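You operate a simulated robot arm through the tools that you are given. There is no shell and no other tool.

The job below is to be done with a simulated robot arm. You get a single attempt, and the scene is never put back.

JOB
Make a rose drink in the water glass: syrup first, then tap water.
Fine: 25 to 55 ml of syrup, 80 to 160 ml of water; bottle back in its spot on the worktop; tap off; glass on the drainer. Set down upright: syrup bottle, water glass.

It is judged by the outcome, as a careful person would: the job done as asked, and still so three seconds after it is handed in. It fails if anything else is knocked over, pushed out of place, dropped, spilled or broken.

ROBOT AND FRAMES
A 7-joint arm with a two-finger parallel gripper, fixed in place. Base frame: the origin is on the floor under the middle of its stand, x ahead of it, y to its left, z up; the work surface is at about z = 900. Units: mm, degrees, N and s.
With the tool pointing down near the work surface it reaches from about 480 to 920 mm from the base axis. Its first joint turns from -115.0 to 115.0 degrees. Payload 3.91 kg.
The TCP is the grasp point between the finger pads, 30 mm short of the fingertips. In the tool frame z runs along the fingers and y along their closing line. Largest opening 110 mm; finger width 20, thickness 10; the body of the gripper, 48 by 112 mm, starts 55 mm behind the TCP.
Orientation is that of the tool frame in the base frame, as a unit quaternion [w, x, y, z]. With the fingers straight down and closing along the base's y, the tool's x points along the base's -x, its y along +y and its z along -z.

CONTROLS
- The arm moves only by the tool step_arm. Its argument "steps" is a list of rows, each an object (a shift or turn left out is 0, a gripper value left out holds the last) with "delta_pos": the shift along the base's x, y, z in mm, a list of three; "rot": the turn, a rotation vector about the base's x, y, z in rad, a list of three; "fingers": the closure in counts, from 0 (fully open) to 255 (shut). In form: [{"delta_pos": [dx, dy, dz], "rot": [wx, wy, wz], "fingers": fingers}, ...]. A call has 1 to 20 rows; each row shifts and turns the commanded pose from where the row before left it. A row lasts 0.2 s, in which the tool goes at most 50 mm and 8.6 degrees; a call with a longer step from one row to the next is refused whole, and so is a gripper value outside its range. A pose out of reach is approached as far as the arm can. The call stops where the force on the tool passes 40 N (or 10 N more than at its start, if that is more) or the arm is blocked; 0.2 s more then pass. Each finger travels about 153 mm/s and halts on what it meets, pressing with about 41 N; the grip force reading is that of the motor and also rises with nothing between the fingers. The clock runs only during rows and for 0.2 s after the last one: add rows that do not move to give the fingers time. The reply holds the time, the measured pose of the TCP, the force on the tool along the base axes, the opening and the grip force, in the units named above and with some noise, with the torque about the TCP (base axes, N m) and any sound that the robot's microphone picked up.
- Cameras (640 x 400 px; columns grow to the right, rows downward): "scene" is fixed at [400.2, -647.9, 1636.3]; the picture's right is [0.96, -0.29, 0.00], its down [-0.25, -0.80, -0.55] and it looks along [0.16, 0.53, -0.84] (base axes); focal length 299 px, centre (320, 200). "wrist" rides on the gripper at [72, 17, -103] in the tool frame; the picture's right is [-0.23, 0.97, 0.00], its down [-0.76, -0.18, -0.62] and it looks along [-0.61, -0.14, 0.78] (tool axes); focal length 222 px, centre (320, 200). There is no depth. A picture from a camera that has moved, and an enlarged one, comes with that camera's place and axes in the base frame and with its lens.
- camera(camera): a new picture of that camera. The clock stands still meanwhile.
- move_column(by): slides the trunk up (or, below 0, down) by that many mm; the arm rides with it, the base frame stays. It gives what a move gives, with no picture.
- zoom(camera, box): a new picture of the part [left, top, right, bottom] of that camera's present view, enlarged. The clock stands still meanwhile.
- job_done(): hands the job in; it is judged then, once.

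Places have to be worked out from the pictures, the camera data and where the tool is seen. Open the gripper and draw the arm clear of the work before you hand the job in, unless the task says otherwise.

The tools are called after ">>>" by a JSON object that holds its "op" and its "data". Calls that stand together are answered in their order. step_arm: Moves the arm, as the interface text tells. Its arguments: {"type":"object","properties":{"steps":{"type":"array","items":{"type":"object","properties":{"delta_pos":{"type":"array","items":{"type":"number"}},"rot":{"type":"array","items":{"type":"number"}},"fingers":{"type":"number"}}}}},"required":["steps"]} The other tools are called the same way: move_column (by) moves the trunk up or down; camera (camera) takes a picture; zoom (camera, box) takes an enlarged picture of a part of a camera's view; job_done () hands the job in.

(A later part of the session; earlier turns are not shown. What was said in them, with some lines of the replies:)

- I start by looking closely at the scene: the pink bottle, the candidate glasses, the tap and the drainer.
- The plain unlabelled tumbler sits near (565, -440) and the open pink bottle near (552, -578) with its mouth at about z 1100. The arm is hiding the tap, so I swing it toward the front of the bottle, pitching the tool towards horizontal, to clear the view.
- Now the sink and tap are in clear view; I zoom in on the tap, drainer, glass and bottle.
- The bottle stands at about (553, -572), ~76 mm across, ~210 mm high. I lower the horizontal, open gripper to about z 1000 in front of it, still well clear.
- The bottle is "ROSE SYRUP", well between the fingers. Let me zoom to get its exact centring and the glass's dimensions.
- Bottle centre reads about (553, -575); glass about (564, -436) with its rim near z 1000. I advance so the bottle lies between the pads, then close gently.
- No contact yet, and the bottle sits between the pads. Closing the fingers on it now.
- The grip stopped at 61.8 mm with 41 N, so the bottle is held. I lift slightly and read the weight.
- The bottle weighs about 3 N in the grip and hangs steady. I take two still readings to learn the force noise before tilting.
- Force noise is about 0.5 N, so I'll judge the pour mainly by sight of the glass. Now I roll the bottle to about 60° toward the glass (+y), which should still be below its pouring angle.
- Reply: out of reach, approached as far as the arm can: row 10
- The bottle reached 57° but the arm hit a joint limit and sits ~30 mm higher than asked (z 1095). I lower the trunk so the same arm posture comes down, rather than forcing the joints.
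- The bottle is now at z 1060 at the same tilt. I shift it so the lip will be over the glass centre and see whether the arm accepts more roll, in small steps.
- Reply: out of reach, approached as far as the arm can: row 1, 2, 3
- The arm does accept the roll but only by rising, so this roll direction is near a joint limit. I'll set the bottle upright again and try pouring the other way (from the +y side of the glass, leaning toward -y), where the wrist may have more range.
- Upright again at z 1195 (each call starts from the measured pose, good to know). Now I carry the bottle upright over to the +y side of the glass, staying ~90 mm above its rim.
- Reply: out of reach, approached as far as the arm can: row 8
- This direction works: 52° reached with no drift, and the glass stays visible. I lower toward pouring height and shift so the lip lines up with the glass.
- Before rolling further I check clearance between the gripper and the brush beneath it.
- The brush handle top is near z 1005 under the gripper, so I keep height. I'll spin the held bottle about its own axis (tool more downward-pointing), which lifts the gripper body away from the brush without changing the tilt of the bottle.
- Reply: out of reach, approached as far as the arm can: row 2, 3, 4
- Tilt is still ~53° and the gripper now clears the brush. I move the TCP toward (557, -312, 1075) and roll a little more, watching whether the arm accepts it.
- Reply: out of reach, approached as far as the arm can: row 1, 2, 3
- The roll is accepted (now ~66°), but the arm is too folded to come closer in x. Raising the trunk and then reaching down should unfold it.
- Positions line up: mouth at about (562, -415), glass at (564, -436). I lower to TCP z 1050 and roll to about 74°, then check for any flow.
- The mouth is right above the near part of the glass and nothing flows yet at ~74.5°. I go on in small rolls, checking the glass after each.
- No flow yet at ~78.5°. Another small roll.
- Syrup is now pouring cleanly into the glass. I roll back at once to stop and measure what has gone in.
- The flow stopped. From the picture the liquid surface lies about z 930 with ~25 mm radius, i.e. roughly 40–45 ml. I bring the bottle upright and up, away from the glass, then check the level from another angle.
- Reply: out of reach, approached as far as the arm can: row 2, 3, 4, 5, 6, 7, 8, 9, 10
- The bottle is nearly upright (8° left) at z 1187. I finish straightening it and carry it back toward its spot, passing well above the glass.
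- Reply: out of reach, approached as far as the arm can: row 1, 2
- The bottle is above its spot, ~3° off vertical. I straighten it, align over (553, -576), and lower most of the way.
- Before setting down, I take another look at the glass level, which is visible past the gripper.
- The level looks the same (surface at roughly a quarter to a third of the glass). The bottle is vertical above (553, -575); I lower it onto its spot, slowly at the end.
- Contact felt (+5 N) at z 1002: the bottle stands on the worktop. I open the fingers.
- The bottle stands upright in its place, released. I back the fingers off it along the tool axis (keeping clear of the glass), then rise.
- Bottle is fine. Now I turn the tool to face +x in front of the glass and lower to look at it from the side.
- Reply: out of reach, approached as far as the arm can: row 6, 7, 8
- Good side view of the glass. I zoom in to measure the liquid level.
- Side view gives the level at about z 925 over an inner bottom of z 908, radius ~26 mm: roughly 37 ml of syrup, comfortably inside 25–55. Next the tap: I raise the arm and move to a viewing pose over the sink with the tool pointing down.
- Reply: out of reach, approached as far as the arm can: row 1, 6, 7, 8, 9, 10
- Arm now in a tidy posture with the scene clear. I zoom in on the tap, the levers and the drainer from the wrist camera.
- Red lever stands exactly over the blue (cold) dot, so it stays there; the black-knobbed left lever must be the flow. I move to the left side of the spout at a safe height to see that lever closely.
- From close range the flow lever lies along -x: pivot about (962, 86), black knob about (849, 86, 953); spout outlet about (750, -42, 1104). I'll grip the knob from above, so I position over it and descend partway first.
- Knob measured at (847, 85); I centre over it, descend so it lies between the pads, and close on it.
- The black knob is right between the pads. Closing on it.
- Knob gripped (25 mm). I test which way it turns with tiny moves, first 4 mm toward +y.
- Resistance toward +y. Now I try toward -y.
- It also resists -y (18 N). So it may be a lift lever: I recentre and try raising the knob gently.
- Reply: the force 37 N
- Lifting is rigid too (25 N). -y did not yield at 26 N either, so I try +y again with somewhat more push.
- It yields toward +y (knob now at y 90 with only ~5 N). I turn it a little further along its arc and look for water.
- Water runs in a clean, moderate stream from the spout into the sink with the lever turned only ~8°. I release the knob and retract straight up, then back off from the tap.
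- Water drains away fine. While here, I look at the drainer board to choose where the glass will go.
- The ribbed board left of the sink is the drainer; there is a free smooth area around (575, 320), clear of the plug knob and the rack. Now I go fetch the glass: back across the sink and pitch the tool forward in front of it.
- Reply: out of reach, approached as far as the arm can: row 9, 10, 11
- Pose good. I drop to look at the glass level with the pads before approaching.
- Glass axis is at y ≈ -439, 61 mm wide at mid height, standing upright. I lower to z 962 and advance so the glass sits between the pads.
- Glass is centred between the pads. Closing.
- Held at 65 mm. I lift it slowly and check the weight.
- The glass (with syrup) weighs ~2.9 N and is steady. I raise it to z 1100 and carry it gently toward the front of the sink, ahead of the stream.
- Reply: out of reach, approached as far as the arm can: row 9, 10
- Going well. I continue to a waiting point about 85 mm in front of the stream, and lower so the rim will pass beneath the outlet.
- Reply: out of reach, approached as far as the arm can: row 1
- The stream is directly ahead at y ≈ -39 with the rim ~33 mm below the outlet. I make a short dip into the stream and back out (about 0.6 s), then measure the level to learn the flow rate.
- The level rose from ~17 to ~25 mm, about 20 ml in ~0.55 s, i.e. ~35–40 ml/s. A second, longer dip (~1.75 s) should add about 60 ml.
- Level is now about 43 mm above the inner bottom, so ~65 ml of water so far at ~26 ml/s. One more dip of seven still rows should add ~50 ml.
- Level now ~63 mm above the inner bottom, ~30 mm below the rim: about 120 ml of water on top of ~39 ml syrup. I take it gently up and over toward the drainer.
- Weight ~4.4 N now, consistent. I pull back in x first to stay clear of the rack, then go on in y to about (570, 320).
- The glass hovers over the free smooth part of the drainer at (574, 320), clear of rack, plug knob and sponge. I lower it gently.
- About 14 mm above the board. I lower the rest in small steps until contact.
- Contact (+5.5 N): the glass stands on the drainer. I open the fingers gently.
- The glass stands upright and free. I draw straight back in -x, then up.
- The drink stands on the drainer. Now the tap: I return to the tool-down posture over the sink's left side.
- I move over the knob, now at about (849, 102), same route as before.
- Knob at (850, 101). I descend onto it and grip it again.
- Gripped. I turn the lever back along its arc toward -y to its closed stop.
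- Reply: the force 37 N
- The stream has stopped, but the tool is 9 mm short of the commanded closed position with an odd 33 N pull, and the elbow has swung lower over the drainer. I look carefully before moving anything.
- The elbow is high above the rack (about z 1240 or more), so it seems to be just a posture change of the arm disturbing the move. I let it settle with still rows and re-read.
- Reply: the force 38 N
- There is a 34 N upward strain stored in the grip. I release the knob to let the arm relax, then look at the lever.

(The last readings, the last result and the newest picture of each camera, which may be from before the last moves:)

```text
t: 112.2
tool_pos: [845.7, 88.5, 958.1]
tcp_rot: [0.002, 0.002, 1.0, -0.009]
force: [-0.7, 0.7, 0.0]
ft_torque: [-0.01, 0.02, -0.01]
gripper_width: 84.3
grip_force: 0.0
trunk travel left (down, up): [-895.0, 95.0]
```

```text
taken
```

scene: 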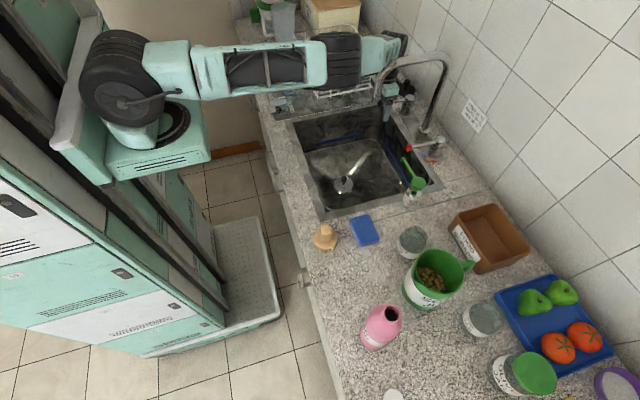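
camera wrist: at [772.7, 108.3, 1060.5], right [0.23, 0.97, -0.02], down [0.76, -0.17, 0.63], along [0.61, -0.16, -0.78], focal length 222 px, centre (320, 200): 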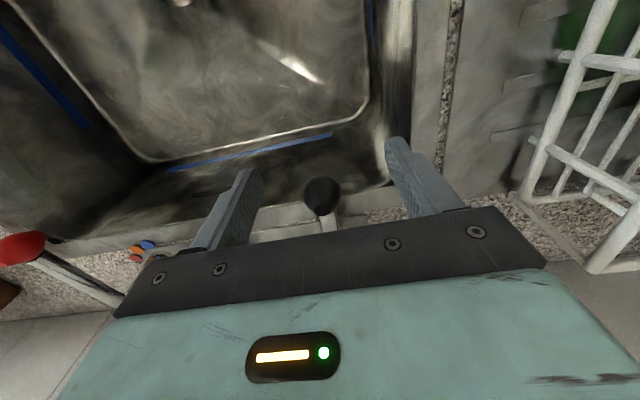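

Relaxed, no water. The knob reads y ≈ 89, about 2° short of its original closed spot (≈ 85). I narrow the fingers around it without gripping and nudge it the last few mm toward -y.

>>> {"op": "step_arm", "data": {"steps": [{"delta_pos": [2, 0, -2], "fingers": 120}, {"fingers": 160}, {}, {"delta_pos": [0, -2, 0]}, {"delta_pos": [0, -2, 0]}, {"delta_pos": [0, -2, 0]}, {}]}}

>>> {"op": "step_arm", "data": {"steps": [{"delta_pos": [0, -2, 0]}, {"delta_pos": [0, -2, 0]}, {}]}}

>>> {"op": "camera", "data": {"camera": "wrist"}}

```text
t: 113.8
tool_pos: [847.3, 89.0, 957.2]
tcp_rot: [0.004, -0.001, 1.0, -0.008]
force: [0.6, 0.4, 0.7]
ft_torque: [-0.04, 0.02, -0.01]
gripper_width: 41.0
grip_force: 0.1
trunk travel left (down, up): [-895.0, 95.0]
```

```text
t: 114.6
tool_pos: [845.5, 88.2, 956.7]
tcp_rot: [0.002, -0.006, 1.0, -0.009]
force: [0.2, 0.2, -1.0]
ft_torque: [-0.02, 0.0, -0.01]
gripper_width: 40.8
grip_force: 0.0
trunk travel left (down, up): [-895.0, 95.0]
```

```text
taken
camera wrist: at [772.4, 107.3, 1060.4], right [0.22, 0.98, -0.02], down [0.76, -0.16, 0.63], along [0.61, -0.15, -0.78], focal length 222 px, centre (320, 200)
```

wrist: 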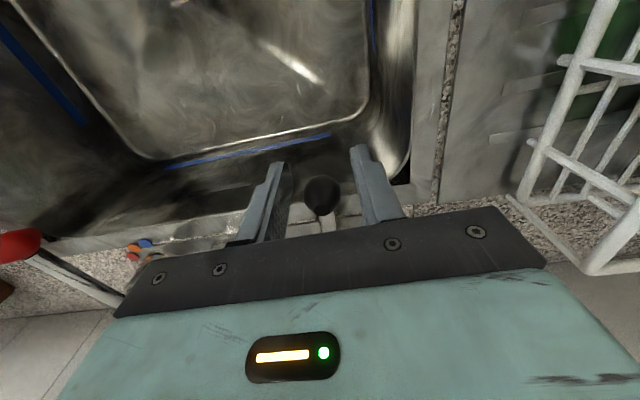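

The tool won't go further to -y though it feels no force, so some part of the arm itself may be against the spout. I zoom in there before doing anything else.

>>> {"op": "zoom", "data": {"camera": "scene", "box": [365, 25, 455, 95]}}

>>> {"op": "zoom", "data": {"camera": "scene", "box": [280, 20, 460, 140]}}

```text
5.71 times, centred on (410, 60) of scene
camera zoom: at [400.2, -647.9, 1636.3], right [0.96, -0.29, 0.0], down [-0.25, -0.8, -0.55], along [0.16, 0.53, -0.84], focal length 1709 px, centre (-194, 1000)
```

zoom: 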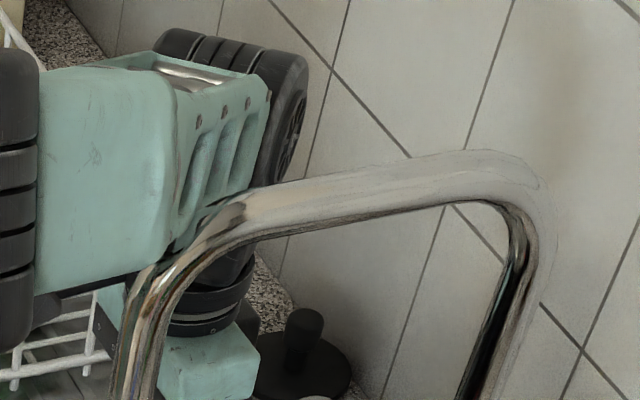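

```text
3.33 times, centred on (370, 80) of scene
camera zoom: at [400.2, -647.9, 1636.3], right [0.96, -0.29, 0.0], down [-0.25, -0.8, -0.55], along [0.16, 0.53, -0.84], focal length 997 px, centre (153, 600)
```

zoom: 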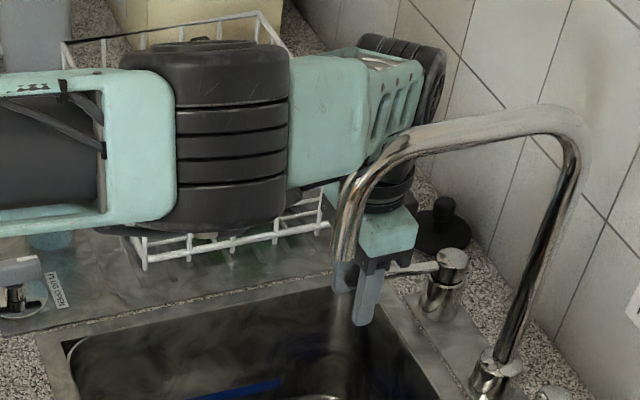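

The forearm appears to be resting against the spout in this low-elbow posture, which is why it can't go further. I back off: slightly +y, then straight up and away, leaving the lever as it is for now (no water is flowing).

>>> {"op": "step_arm", "data": {"steps": [{"delta_pos": [0, 3, 0]}, {"delta_pos": [0, 3, 4], "fingers": 100}, {"delta_pos": [0, 2, 10], "fingers": 60}, {"delta_pos": [0, 0, 20]}, {"delta_pos": [0, 0, 25]}, {}]}}

>>> {"op": "camera", "data": {"camera": "scene"}}

```text
t: 116.0
tool_pos: [851.1, 80.5, 1008.0]
tcp_rot: [0.0, 0.006, 1.0, -0.009]
force: [-0.2, 0.0, -0.1]
ft_torque: [0.03, -0.02, 0.02]
gripper_width: 84.5
grip_force: 0.1
trunk travel left (down, up): [-895.0, 95.0]
```

```text
taken
```

scene: 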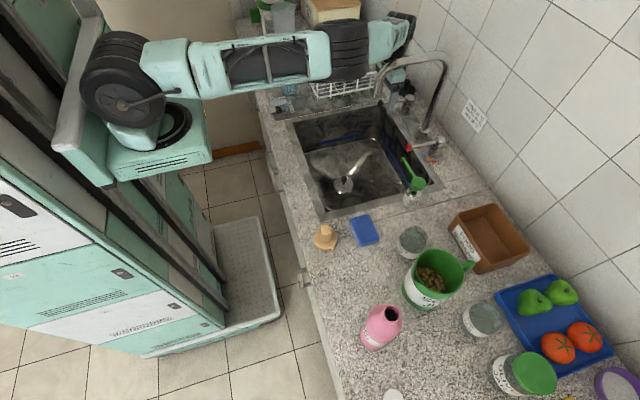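

Free again. I continue up and back out over the sink.

>>> {"op": "step_arm", "data": {"steps": [{"delta_pos": [0, 5, 30]}, {"delta_pos": [0, 5, 40]}, {"delta_pos": [0, 5, 40]}, {"delta_pos": [-10, 5, 40]}, {"delta_pos": [-25, 0, 30]}, {"delta_pos": [-35, 0, 20]}, {"delta_pos": [-40, 0, 10]}, {"delta_pos": [-40, 0, 0]}, {"delta_pos": [-40, 0, 0]}, {}]}}

>>> {"op": "camera", "data": {"camera": "scene"}}

>>> {"op": "camera", "data": {"camera": "wrist"}}

```text
t: 118.2
tool_pos: [658.6, 99.0, 1222.0]
tcp_rot: [0.001, 0.005, 1.0, -0.008]
force: [-0.2, -0.3, 0.4]
ft_torque: [-0.01, 0.01, 0.02]
gripper_width: 84.1
grip_force: 0.0
trunk travel left (down, up): [-895.0, 95.0]
```

```text
taken
```

scene: 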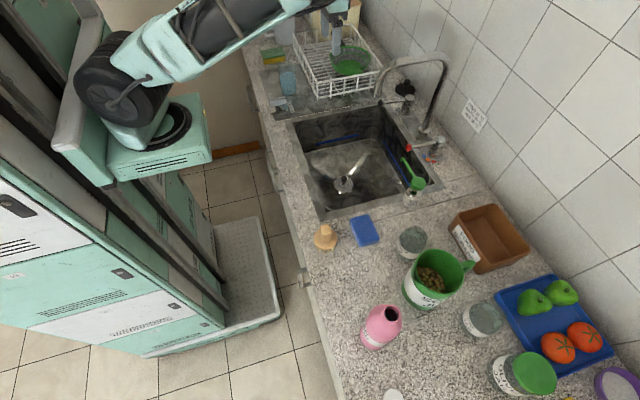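

```text
taken
camera wrist: at [587.7, 119.0, 1325.6], right [0.24, 0.97, -0.02], down [0.76, -0.17, 0.63], along [0.61, -0.16, -0.78], focal length 222 px, centre (320, 200)
```

wrist: 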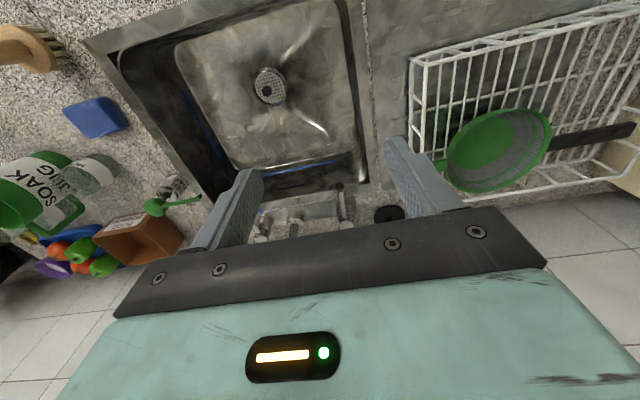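

>>> {"op": "zoom", "data": {"camera": "scene", "box": [360, 40, 470, 170]}}

>>> {"op": "zoom", "data": {"camera": "wrist", "box": [240, 150, 420, 240]}}

>>> {"op": "zoom", "data": {"camera": "scene", "box": [240, 30, 360, 120]}}

```text
3.08 times, centred on (415, 105) of scene
camera zoom: at [400.2, -647.9, 1636.3], right [0.96, -0.29, 0.0], down [-0.25, -0.8, -0.55], along [0.16, 0.53, -0.84], focal length 920 px, centre (28, 492)
```

zoom: 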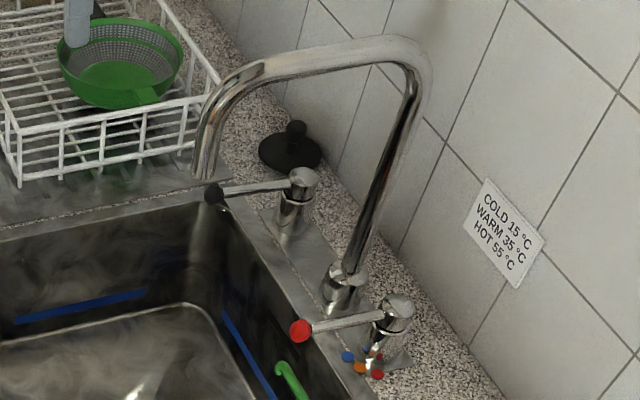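

```text
3.56 times, centred on (330, 195) of wrist
camera zoom: at [587.7, 119.0, 1325.6], right [0.24, 0.97, -0.02], down [0.76, -0.17, 0.63], along [0.61, -0.16, -0.78], focal length 790 px, centre (284, 218)
```

zoom: 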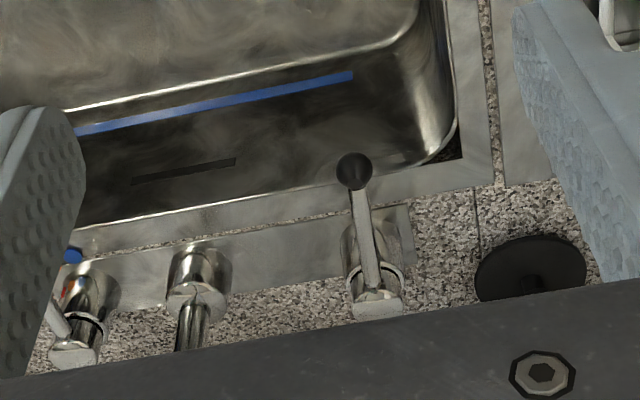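

```text
4.44 times, centred on (300, 75) of scene
camera zoom: at [400.2, -647.9, 1636.3], right [0.96, -0.29, 0.0], down [-0.25, -0.8, -0.55], along [0.16, 0.53, -0.84], focal length 1330 px, centre (409, 756)
```

zoom: 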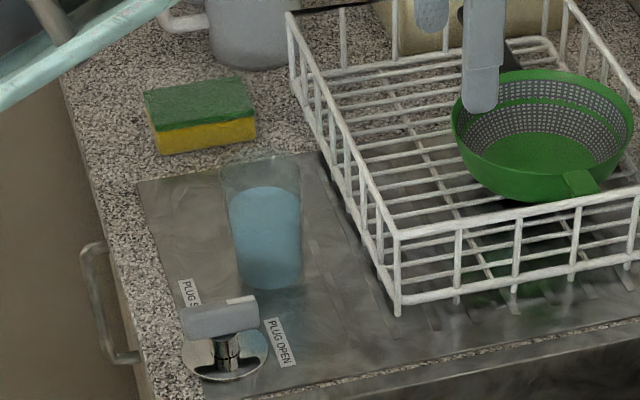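

The spout is undisturbed, no water runs, and the glass is fine. The lever still sits ~1.7° off its original closed angle, so I'll finish closing it with a pitched tool coming from the front, which keeps the forearm away from the spout. First a staging pose.

>>> {"op": "step_arm", "data": {"steps": [{"delta_pos": [5, 3, -5], "rot": [0, -0.1, 0], "fingers": 150}, {"delta_pos": [10, 3, -10], "rot": [0, -0.1, 0], "fingers": 255}, {"delta_pos": [12, 3, -15], "rot": [0, -0.1, 0]}, {"delta_pos": [12, 3, -15], "rot": [0, -0.1, 0]}, {"delta_pos": [12, 3, -15], "rot": [0, -0.1, 0]}, {"delta_pos": [12, 3, -15], "rot": [0, -0.1, 0]}, {"delta_pos": [12, 3, -15], "rot": [0, -0.1, 0]}, {"delta_pos": [10, 3, -10]}, {}, {}]}}

>>> {"op": "camera", "data": {"camera": "scene"}}

>>> {"op": "camera", "data": {"camera": "wrist"}}

```text
t: 120.4
tool_pos: [744.2, 124.8, 1120.5]
tcp_rot: [0.343, 0.007, 0.939, -0.006]
force: [0.5, -0.5, -0.1]
ft_torque: [-0.03, -0.03, 0.0]
gripper_width: 0.0
grip_force: 38.1
trunk travel left (down, up): [-895.0, 95.0]
```

```text
taken
```

scene: 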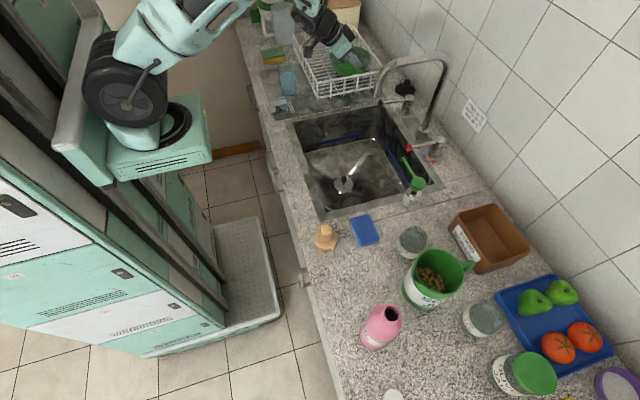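

```text
taken
camera wrist: at [622.4, 144.0, 1154.0], right [0.19, 0.97, 0.14], down [0.18, -0.17, 0.97], along [0.97, -0.16, -0.2], focal length 222 px, centre (320, 200)
```

wrist: 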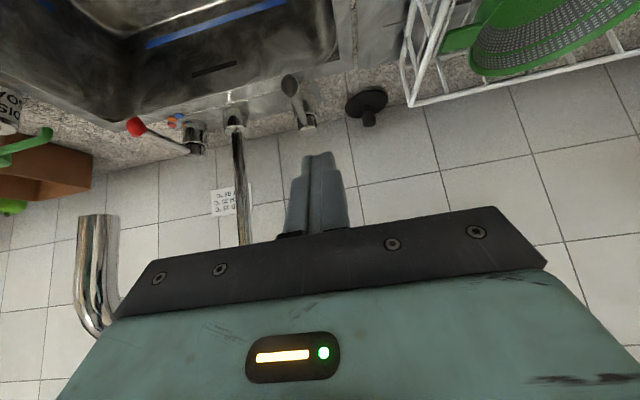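

Staging is clear of everything. I descend with closed fingers to the +y side of the knob.

>>> {"op": "step_arm", "data": {"steps": [{"delta_pos": [24, -1, -34]}, {"delta_pos": [26, -1, -38]}, {"delta_pos": [26, 0, -38]}, {"delta_pos": [24, 0, -30]}, {}, {}]}}

>>> {"op": "camera", "data": {"camera": "wrist"}}

>>> {"op": "camera", "data": {"camera": "scene"}}

>>> {"op": "zoom", "data": {"camera": "scene", "box": [340, 40, 460, 130]}}

```text
t: 121.8
tool_pos: [845.3, 123.1, 983.2]
tcp_rot: [0.343, 0.008, 0.939, -0.007]
force: [-0.6, 0.1, -0.6]
ft_torque: [-0.01, -0.04, -0.01]
gripper_width: 0.0
grip_force: 37.9
trunk travel left (down, up): [-895.0, 95.0]
```

```text
taken
camera wrist: at [724.0, 143.9, 1015.1], right [0.19, 0.97, 0.14], down [0.18, -0.17, 0.97], along [0.97, -0.16, -0.21], focal length 222 px, centre (320, 200)
```

wrist: 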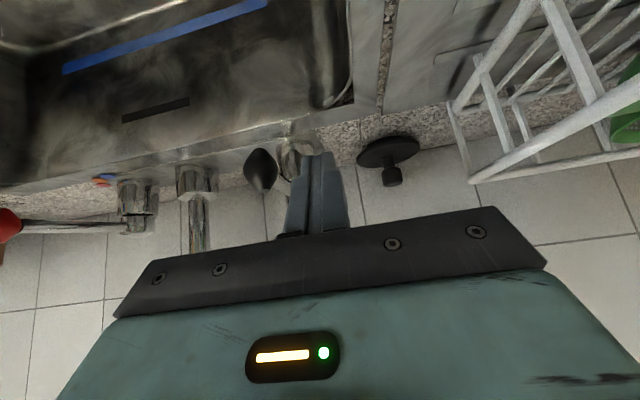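

```text
taken
```

scene: 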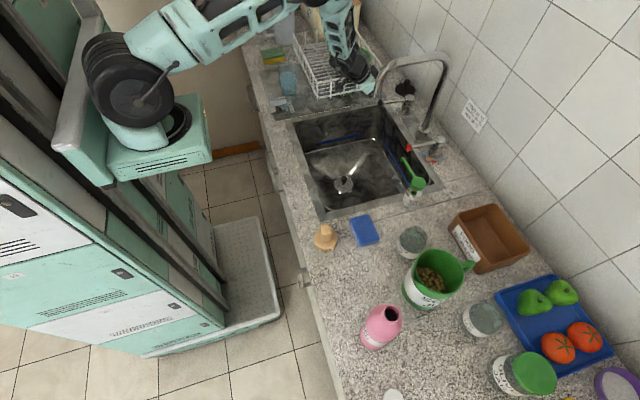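

```text
4.44 times, centred on (400, 85) of scene
camera zoom: at [400.2, -647.9, 1636.3], right [0.96, -0.29, 0.0], down [-0.25, -0.8, -0.55], along [0.16, 0.53, -0.84], focal length 1330 px, centre (-36, 711)
```

zoom: 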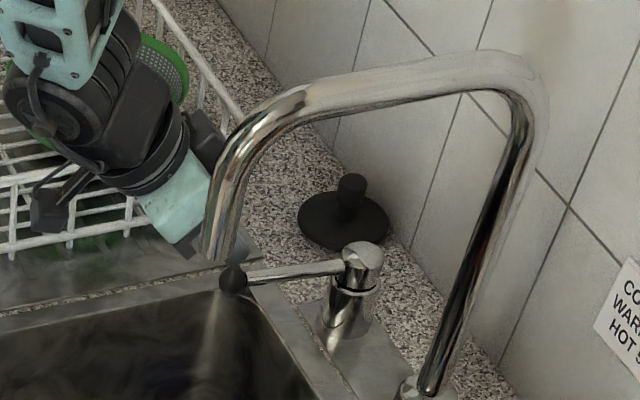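

Fingers are beside the knob (knob at y ≈ 88–89). I drop the last 20 mm, then push toward -y in 2 mm steps watching the force.

>>> {"op": "step_arm", "data": {"steps": [{"delta_pos": [2, 0, -10]}, {"delta_pos": [2, 0, -10]}, {"delta_pos": [0, -4, 0]}, {"delta_pos": [0, -4, 0]}, {}]}}

>>> {"op": "step_arm", "data": {"steps": [{"delta_pos": [0, -2, 0]}, {"delta_pos": [0, -2, 0]}, {}]}}

>>> {"op": "camera", "data": {"camera": "wrist"}}

```text
t: 123.0
tool_pos: [848.7, 115.8, 962.4]
tcp_rot: [0.344, 0.007, 0.939, -0.006]
force: [-0.4, 0.0, -0.1]
ft_torque: [0.02, -0.01, 0.01]
gripper_width: 0.1
grip_force: 37.6
trunk travel left (down, up): [-895.0, 95.0]
```

```text
t: 123.8
tool_pos: [849.0, 111.4, 962.2]
tcp_rot: [0.344, 0.007, 0.939, -0.005]
force: [0.3, 3.3, 0.0]
ft_torque: [-0.01, -0.01, -0.01]
gripper_width: 0.3
grip_force: 37.1
trunk travel left (down, up): [-895.0, 95.0]
```

```text
taken
camera wrist: at [727.4, 131.6, 995.5], right [0.19, 0.97, 0.14], down [0.18, -0.18, 0.97], along [0.97, -0.16, -0.21], focal length 222 px, centre (320, 200)
```

wrist: 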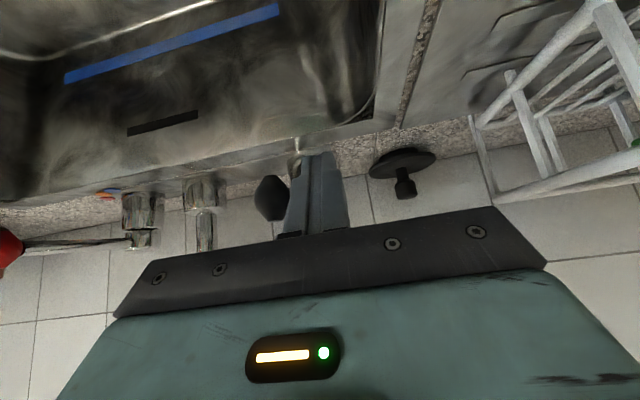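

Contact felt (3.3 N) at y ≈ 111. I keep pushing in small steps until the stop resists.

>>> {"op": "step_arm", "data": {"steps": [{"delta_pos": [0, -2, 0]}, {"delta_pos": [0, -1.5, 0]}, {}]}}

>>> {"op": "step_arm", "data": {"steps": [{"delta_pos": [0, -1.5, 0]}, {"delta_pos": [0, -1.5, 0]}, {}]}}

```text
t: 124.6
tool_pos: [848.0, 110.9, 963.1]
tcp_rot: [0.344, 0.006, 0.939, -0.006]
force: [5.2, 20.8, 2.4]
ft_torque: [-0.05, 0.03, -0.04]
gripper_width: 0.2
grip_force: 37.7
trunk travel left (down, up): [-895.0, 95.0]
```

```text
t: 125.4
tool_pos: [847.9, 110.4, 963.0]
tcp_rot: [0.343, 0.005, 0.939, -0.003]
force: [6.1, 32.1, 4.3]
ft_torque: [-0.13, 0.05, -0.06]
gripper_width: 0.0
grip_force: 37.3
trunk travel left (down, up): [-895.0, 95.0]
```

32 N with no further travel: the lever is hard against its closed stop. I back off to +y and retract up and out.

>>> {"op": "step_arm", "data": {"steps": [{"delta_pos": [0, 8, 0]}, {"delta_pos": [0, 10, 0]}, {"delta_pos": [0, 4, 10]}, {"delta_pos": [-20, 0, 30]}, {"delta_pos": [-25, 0, 38]}, {"delta_pos": [-25, 0, 38]}, {"delta_pos": [-25, 0, 38]}, {"delta_pos": [-25, 0, 38]}, {"delta_pos": [-25, 0, 30]}, {}]}}

>>> {"op": "camera", "data": {"camera": "scene"}}

>>> {"op": "camera", "data": {"camera": "wrist"}}

```text
t: 127.6
tool_pos: [704.4, 124.4, 1185.1]
tcp_rot: [0.345, 0.007, 0.939, -0.006]
force: [-0.1, 0.1, 0.0]
ft_torque: [-0.02, -0.02, 0.03]
gripper_width: 0.0
grip_force: 37.6
trunk travel left (down, up): [-895.0, 95.0]
```

```text
taken
```

scene: 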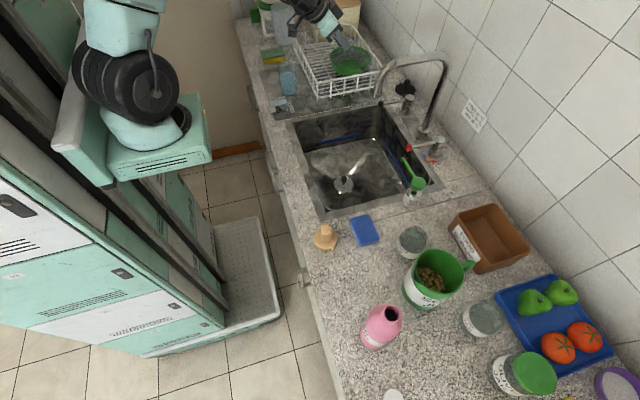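

```text
taken
camera wrist: at [582.4, 144.8, 1219.0], right [0.19, 0.97, 0.14], down [0.18, -0.17, 0.97], along [0.97, -0.16, -0.21], focal length 222 px, centre (320, 200)
```

wrist: 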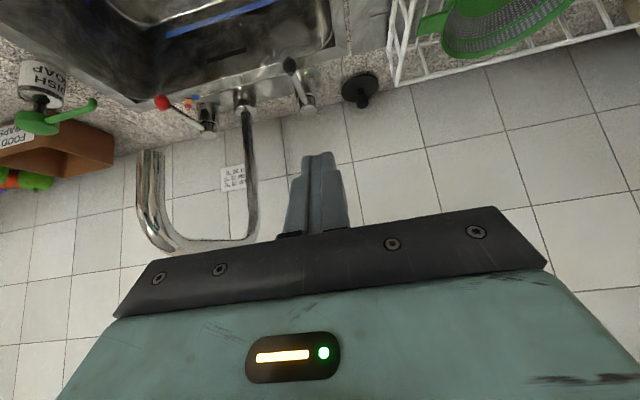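

Tap closed. I open the gripper, lift the arm well clear toward its starting posture, and inspect the whole scene.

>>> {"op": "step_arm", "data": {"steps": [{"delta_pos": [-10, -5, 25], "rot": [0, 0.1, 0], "fingers": 120}, {"delta_pos": [-12, -15, 25], "rot": [0, 0.1, 0], "fingers": 0}, {"delta_pos": [-12, -25, 20], "rot": [0, 0.1, 0]}, {"delta_pos": [-12, -30, 15], "rot": [0, 0.1, 0]}, {"delta_pos": [-12, -30, 10], "rot": [0, 0.1, 0]}, {"delta_pos": [-12, -35, 10], "rot": [0, 0.1, 0]}, {"delta_pos": [-10, -35, 5], "rot": [0, 0.1, 0]}, {"delta_pos": [-5, -35, 0]}, {}, {}]}}

>>> {"op": "camera", "data": {"camera": "scene"}}

>>> {"op": "camera", "data": {"camera": "wrist"}}

>>> {"op": "zoom", "data": {"camera": "scene", "box": [360, 50, 470, 170]}}

>>> {"op": "zoom", "data": {"camera": "scene", "box": [250, 50, 330, 120]}}

>>> {"op": "zoom", "data": {"camera": "scene", "box": [300, 200, 480, 360]}}

```text
t: 129.8
tool_pos: [618.7, -82.1, 1294.4]
tcp_rot: [0.002, 0.004, 1.0, -0.007]
force: [-0.7, 0.4, 0.4]
ft_torque: [-0.02, -0.03, 0.02]
gripper_width: 109.9
grip_force: 0.1
trunk travel left (down, up): [-895.0, 95.0]
```

```text
taken
```

scene: 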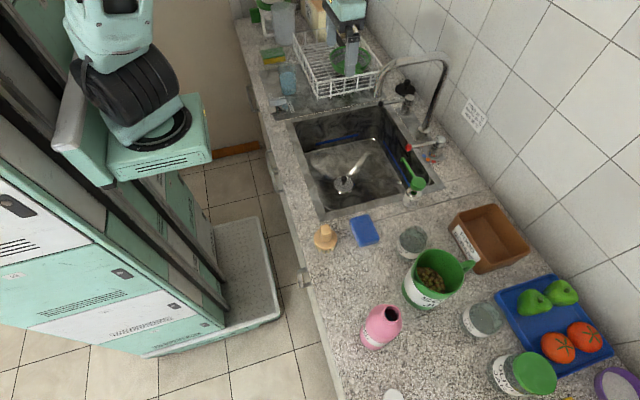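

```text
taken
camera wrist: at [546.7, -63.8, 1398.3], right [0.24, 0.97, -0.02], down [0.76, -0.17, 0.63], along [0.61, -0.16, -0.78], focal length 222 px, centre (320, 200)
```

wrist: 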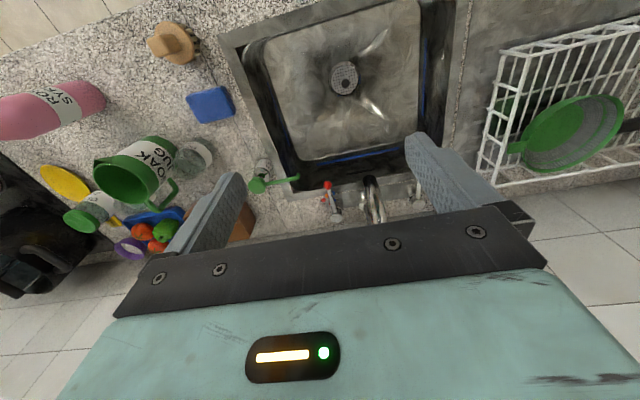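

```text
3.33 times, centred on (415, 110) of scene
camera zoom: at [400.2, -647.9, 1636.3], right [0.96, -0.29, 0.0], down [-0.25, -0.8, -0.55], along [0.16, 0.53, -0.84], focal length 997 px, centre (3, 500)
```

zoom: 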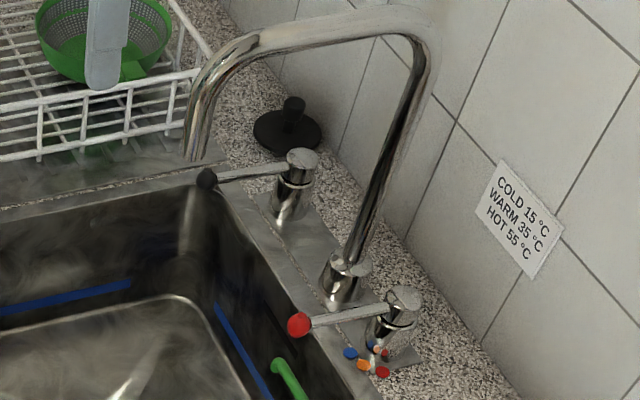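

```text
5.71 times, centred on (290, 85) of scene
camera zoom: at [400.2, -647.9, 1636.3], right [0.96, -0.29, 0.0], down [-0.25, -0.8, -0.55], along [0.16, 0.53, -0.84], focal length 1709 px, centre (491, 857)
```

zoom: 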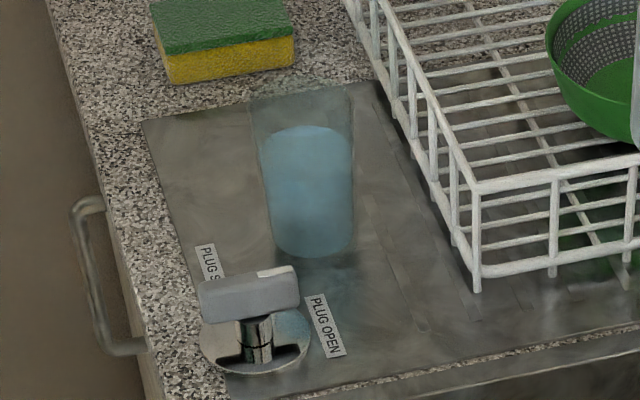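

```text
2.50 times, centred on (390, 280) of scene
camera zoom: at [400.2, -647.9, 1636.3], right [0.96, -0.29, 0.0], down [-0.25, -0.8, -0.55], along [0.16, 0.53, -0.84], focal length 748 px, centre (145, 0)
```

zoom: 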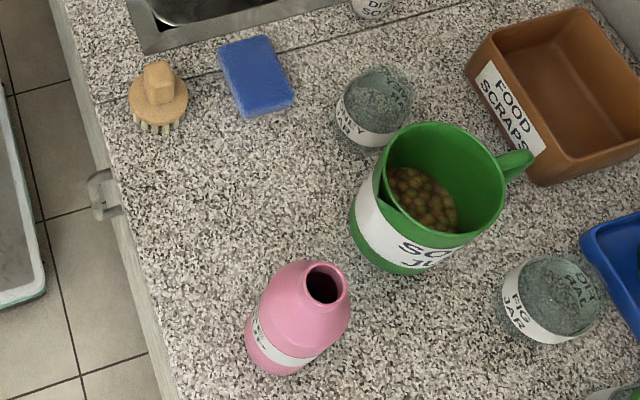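

Everything looks in order. One last check that the bottle stands where it began, using the same crop as at the start.

>>> {"op": "zoom", "data": {"camera": "scene", "box": [340, 290, 460, 400]}}

>>> {"op": "step_arm", "data": {"steps": [{}, {}, {}, {}, {}]}}

>>> {"op": "zoom", "data": {"camera": "scene", "box": [280, 100, 440, 220]}}

```text
3.64 times, centred on (400, 345) of scene
camera zoom: at [400.2, -647.9, 1636.3], right [0.96, -0.29, 0.0], down [-0.25, -0.8, -0.55], along [0.16, 0.53, -0.84], focal length 1088 px, centre (29, -327)
```

zoom: 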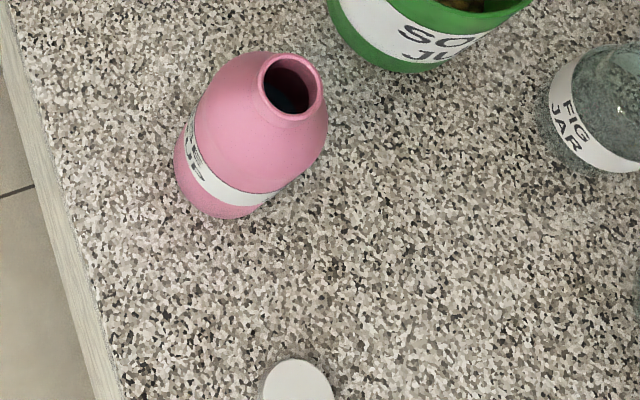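

```text
t: 131.0
tool_pos: [618.7, -83.7, 1294.9]
tcp_rot: [0.001, 0.004, 1.0, -0.009]
force: [0.4, -0.8, -0.8]
ft_torque: [0.01, 0.0, -0.01]
gripper_width: 110.2
grip_force: 0.2
trunk travel left (down, up): [-895.0, 95.0]
```

```text
3.33 times, centred on (360, 160) of scene
camera zoom: at [400.2, -647.9, 1636.3], right [0.96, -0.29, 0.0], down [-0.25, -0.8, -0.55], along [0.16, 0.53, -0.84], focal length 997 px, centre (187, 333)
```

zoom: 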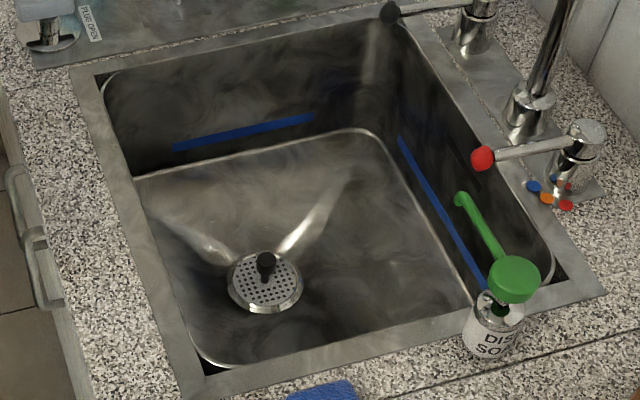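

The bottle is upright within a couple of millimetres of where it started. The tap is shut with no water running. The drink stands upright on the drainer, with roughly 39 ml syrup and 100–120 ml cold water. Nothing else in the scene has moved, and the arm is clear with the gripper open, so I hand the job in.

>>> {"op": "job_done", "data": {}}

```text
The job is handed in.
```

The rose drink is made and I have handed the job in; no verdict has come back.

| Item | State at hand-in |
|---|---|
| Syrup | About 39 ml, judged from the level in the glass (25–55 ml wanted) |
| Water | About 100–120 ml, cold, also judged from the level (80–160 ml wanted) |
| Bottle | Upright, within a couple of millimetres of where it started |
| Tap | Flow lever pushed against its closed stop; no water running |
| Glass | Upright on the drainer, on the bare metal in front of the dish rack |

- **Drainer:** I took "the drainer" to mean the metal draining board beside the sink, not the wire rack standing on it. If the rack was meant, the glass is in the wrong place.
- **Spout contact:** while closing the tap, the arm was blocked and its forearm was probably resting against the spout. I backed off and finished from another direction. The spout looks unmoved in the pictures afterwards.
- **Running tap:** the tap ran into the sink for about 45 seconds while I fetched and filled the glass. It all drained away.

I saw no spills and nothing else out of place in the final pictures. The arm is clear with the gripper open.
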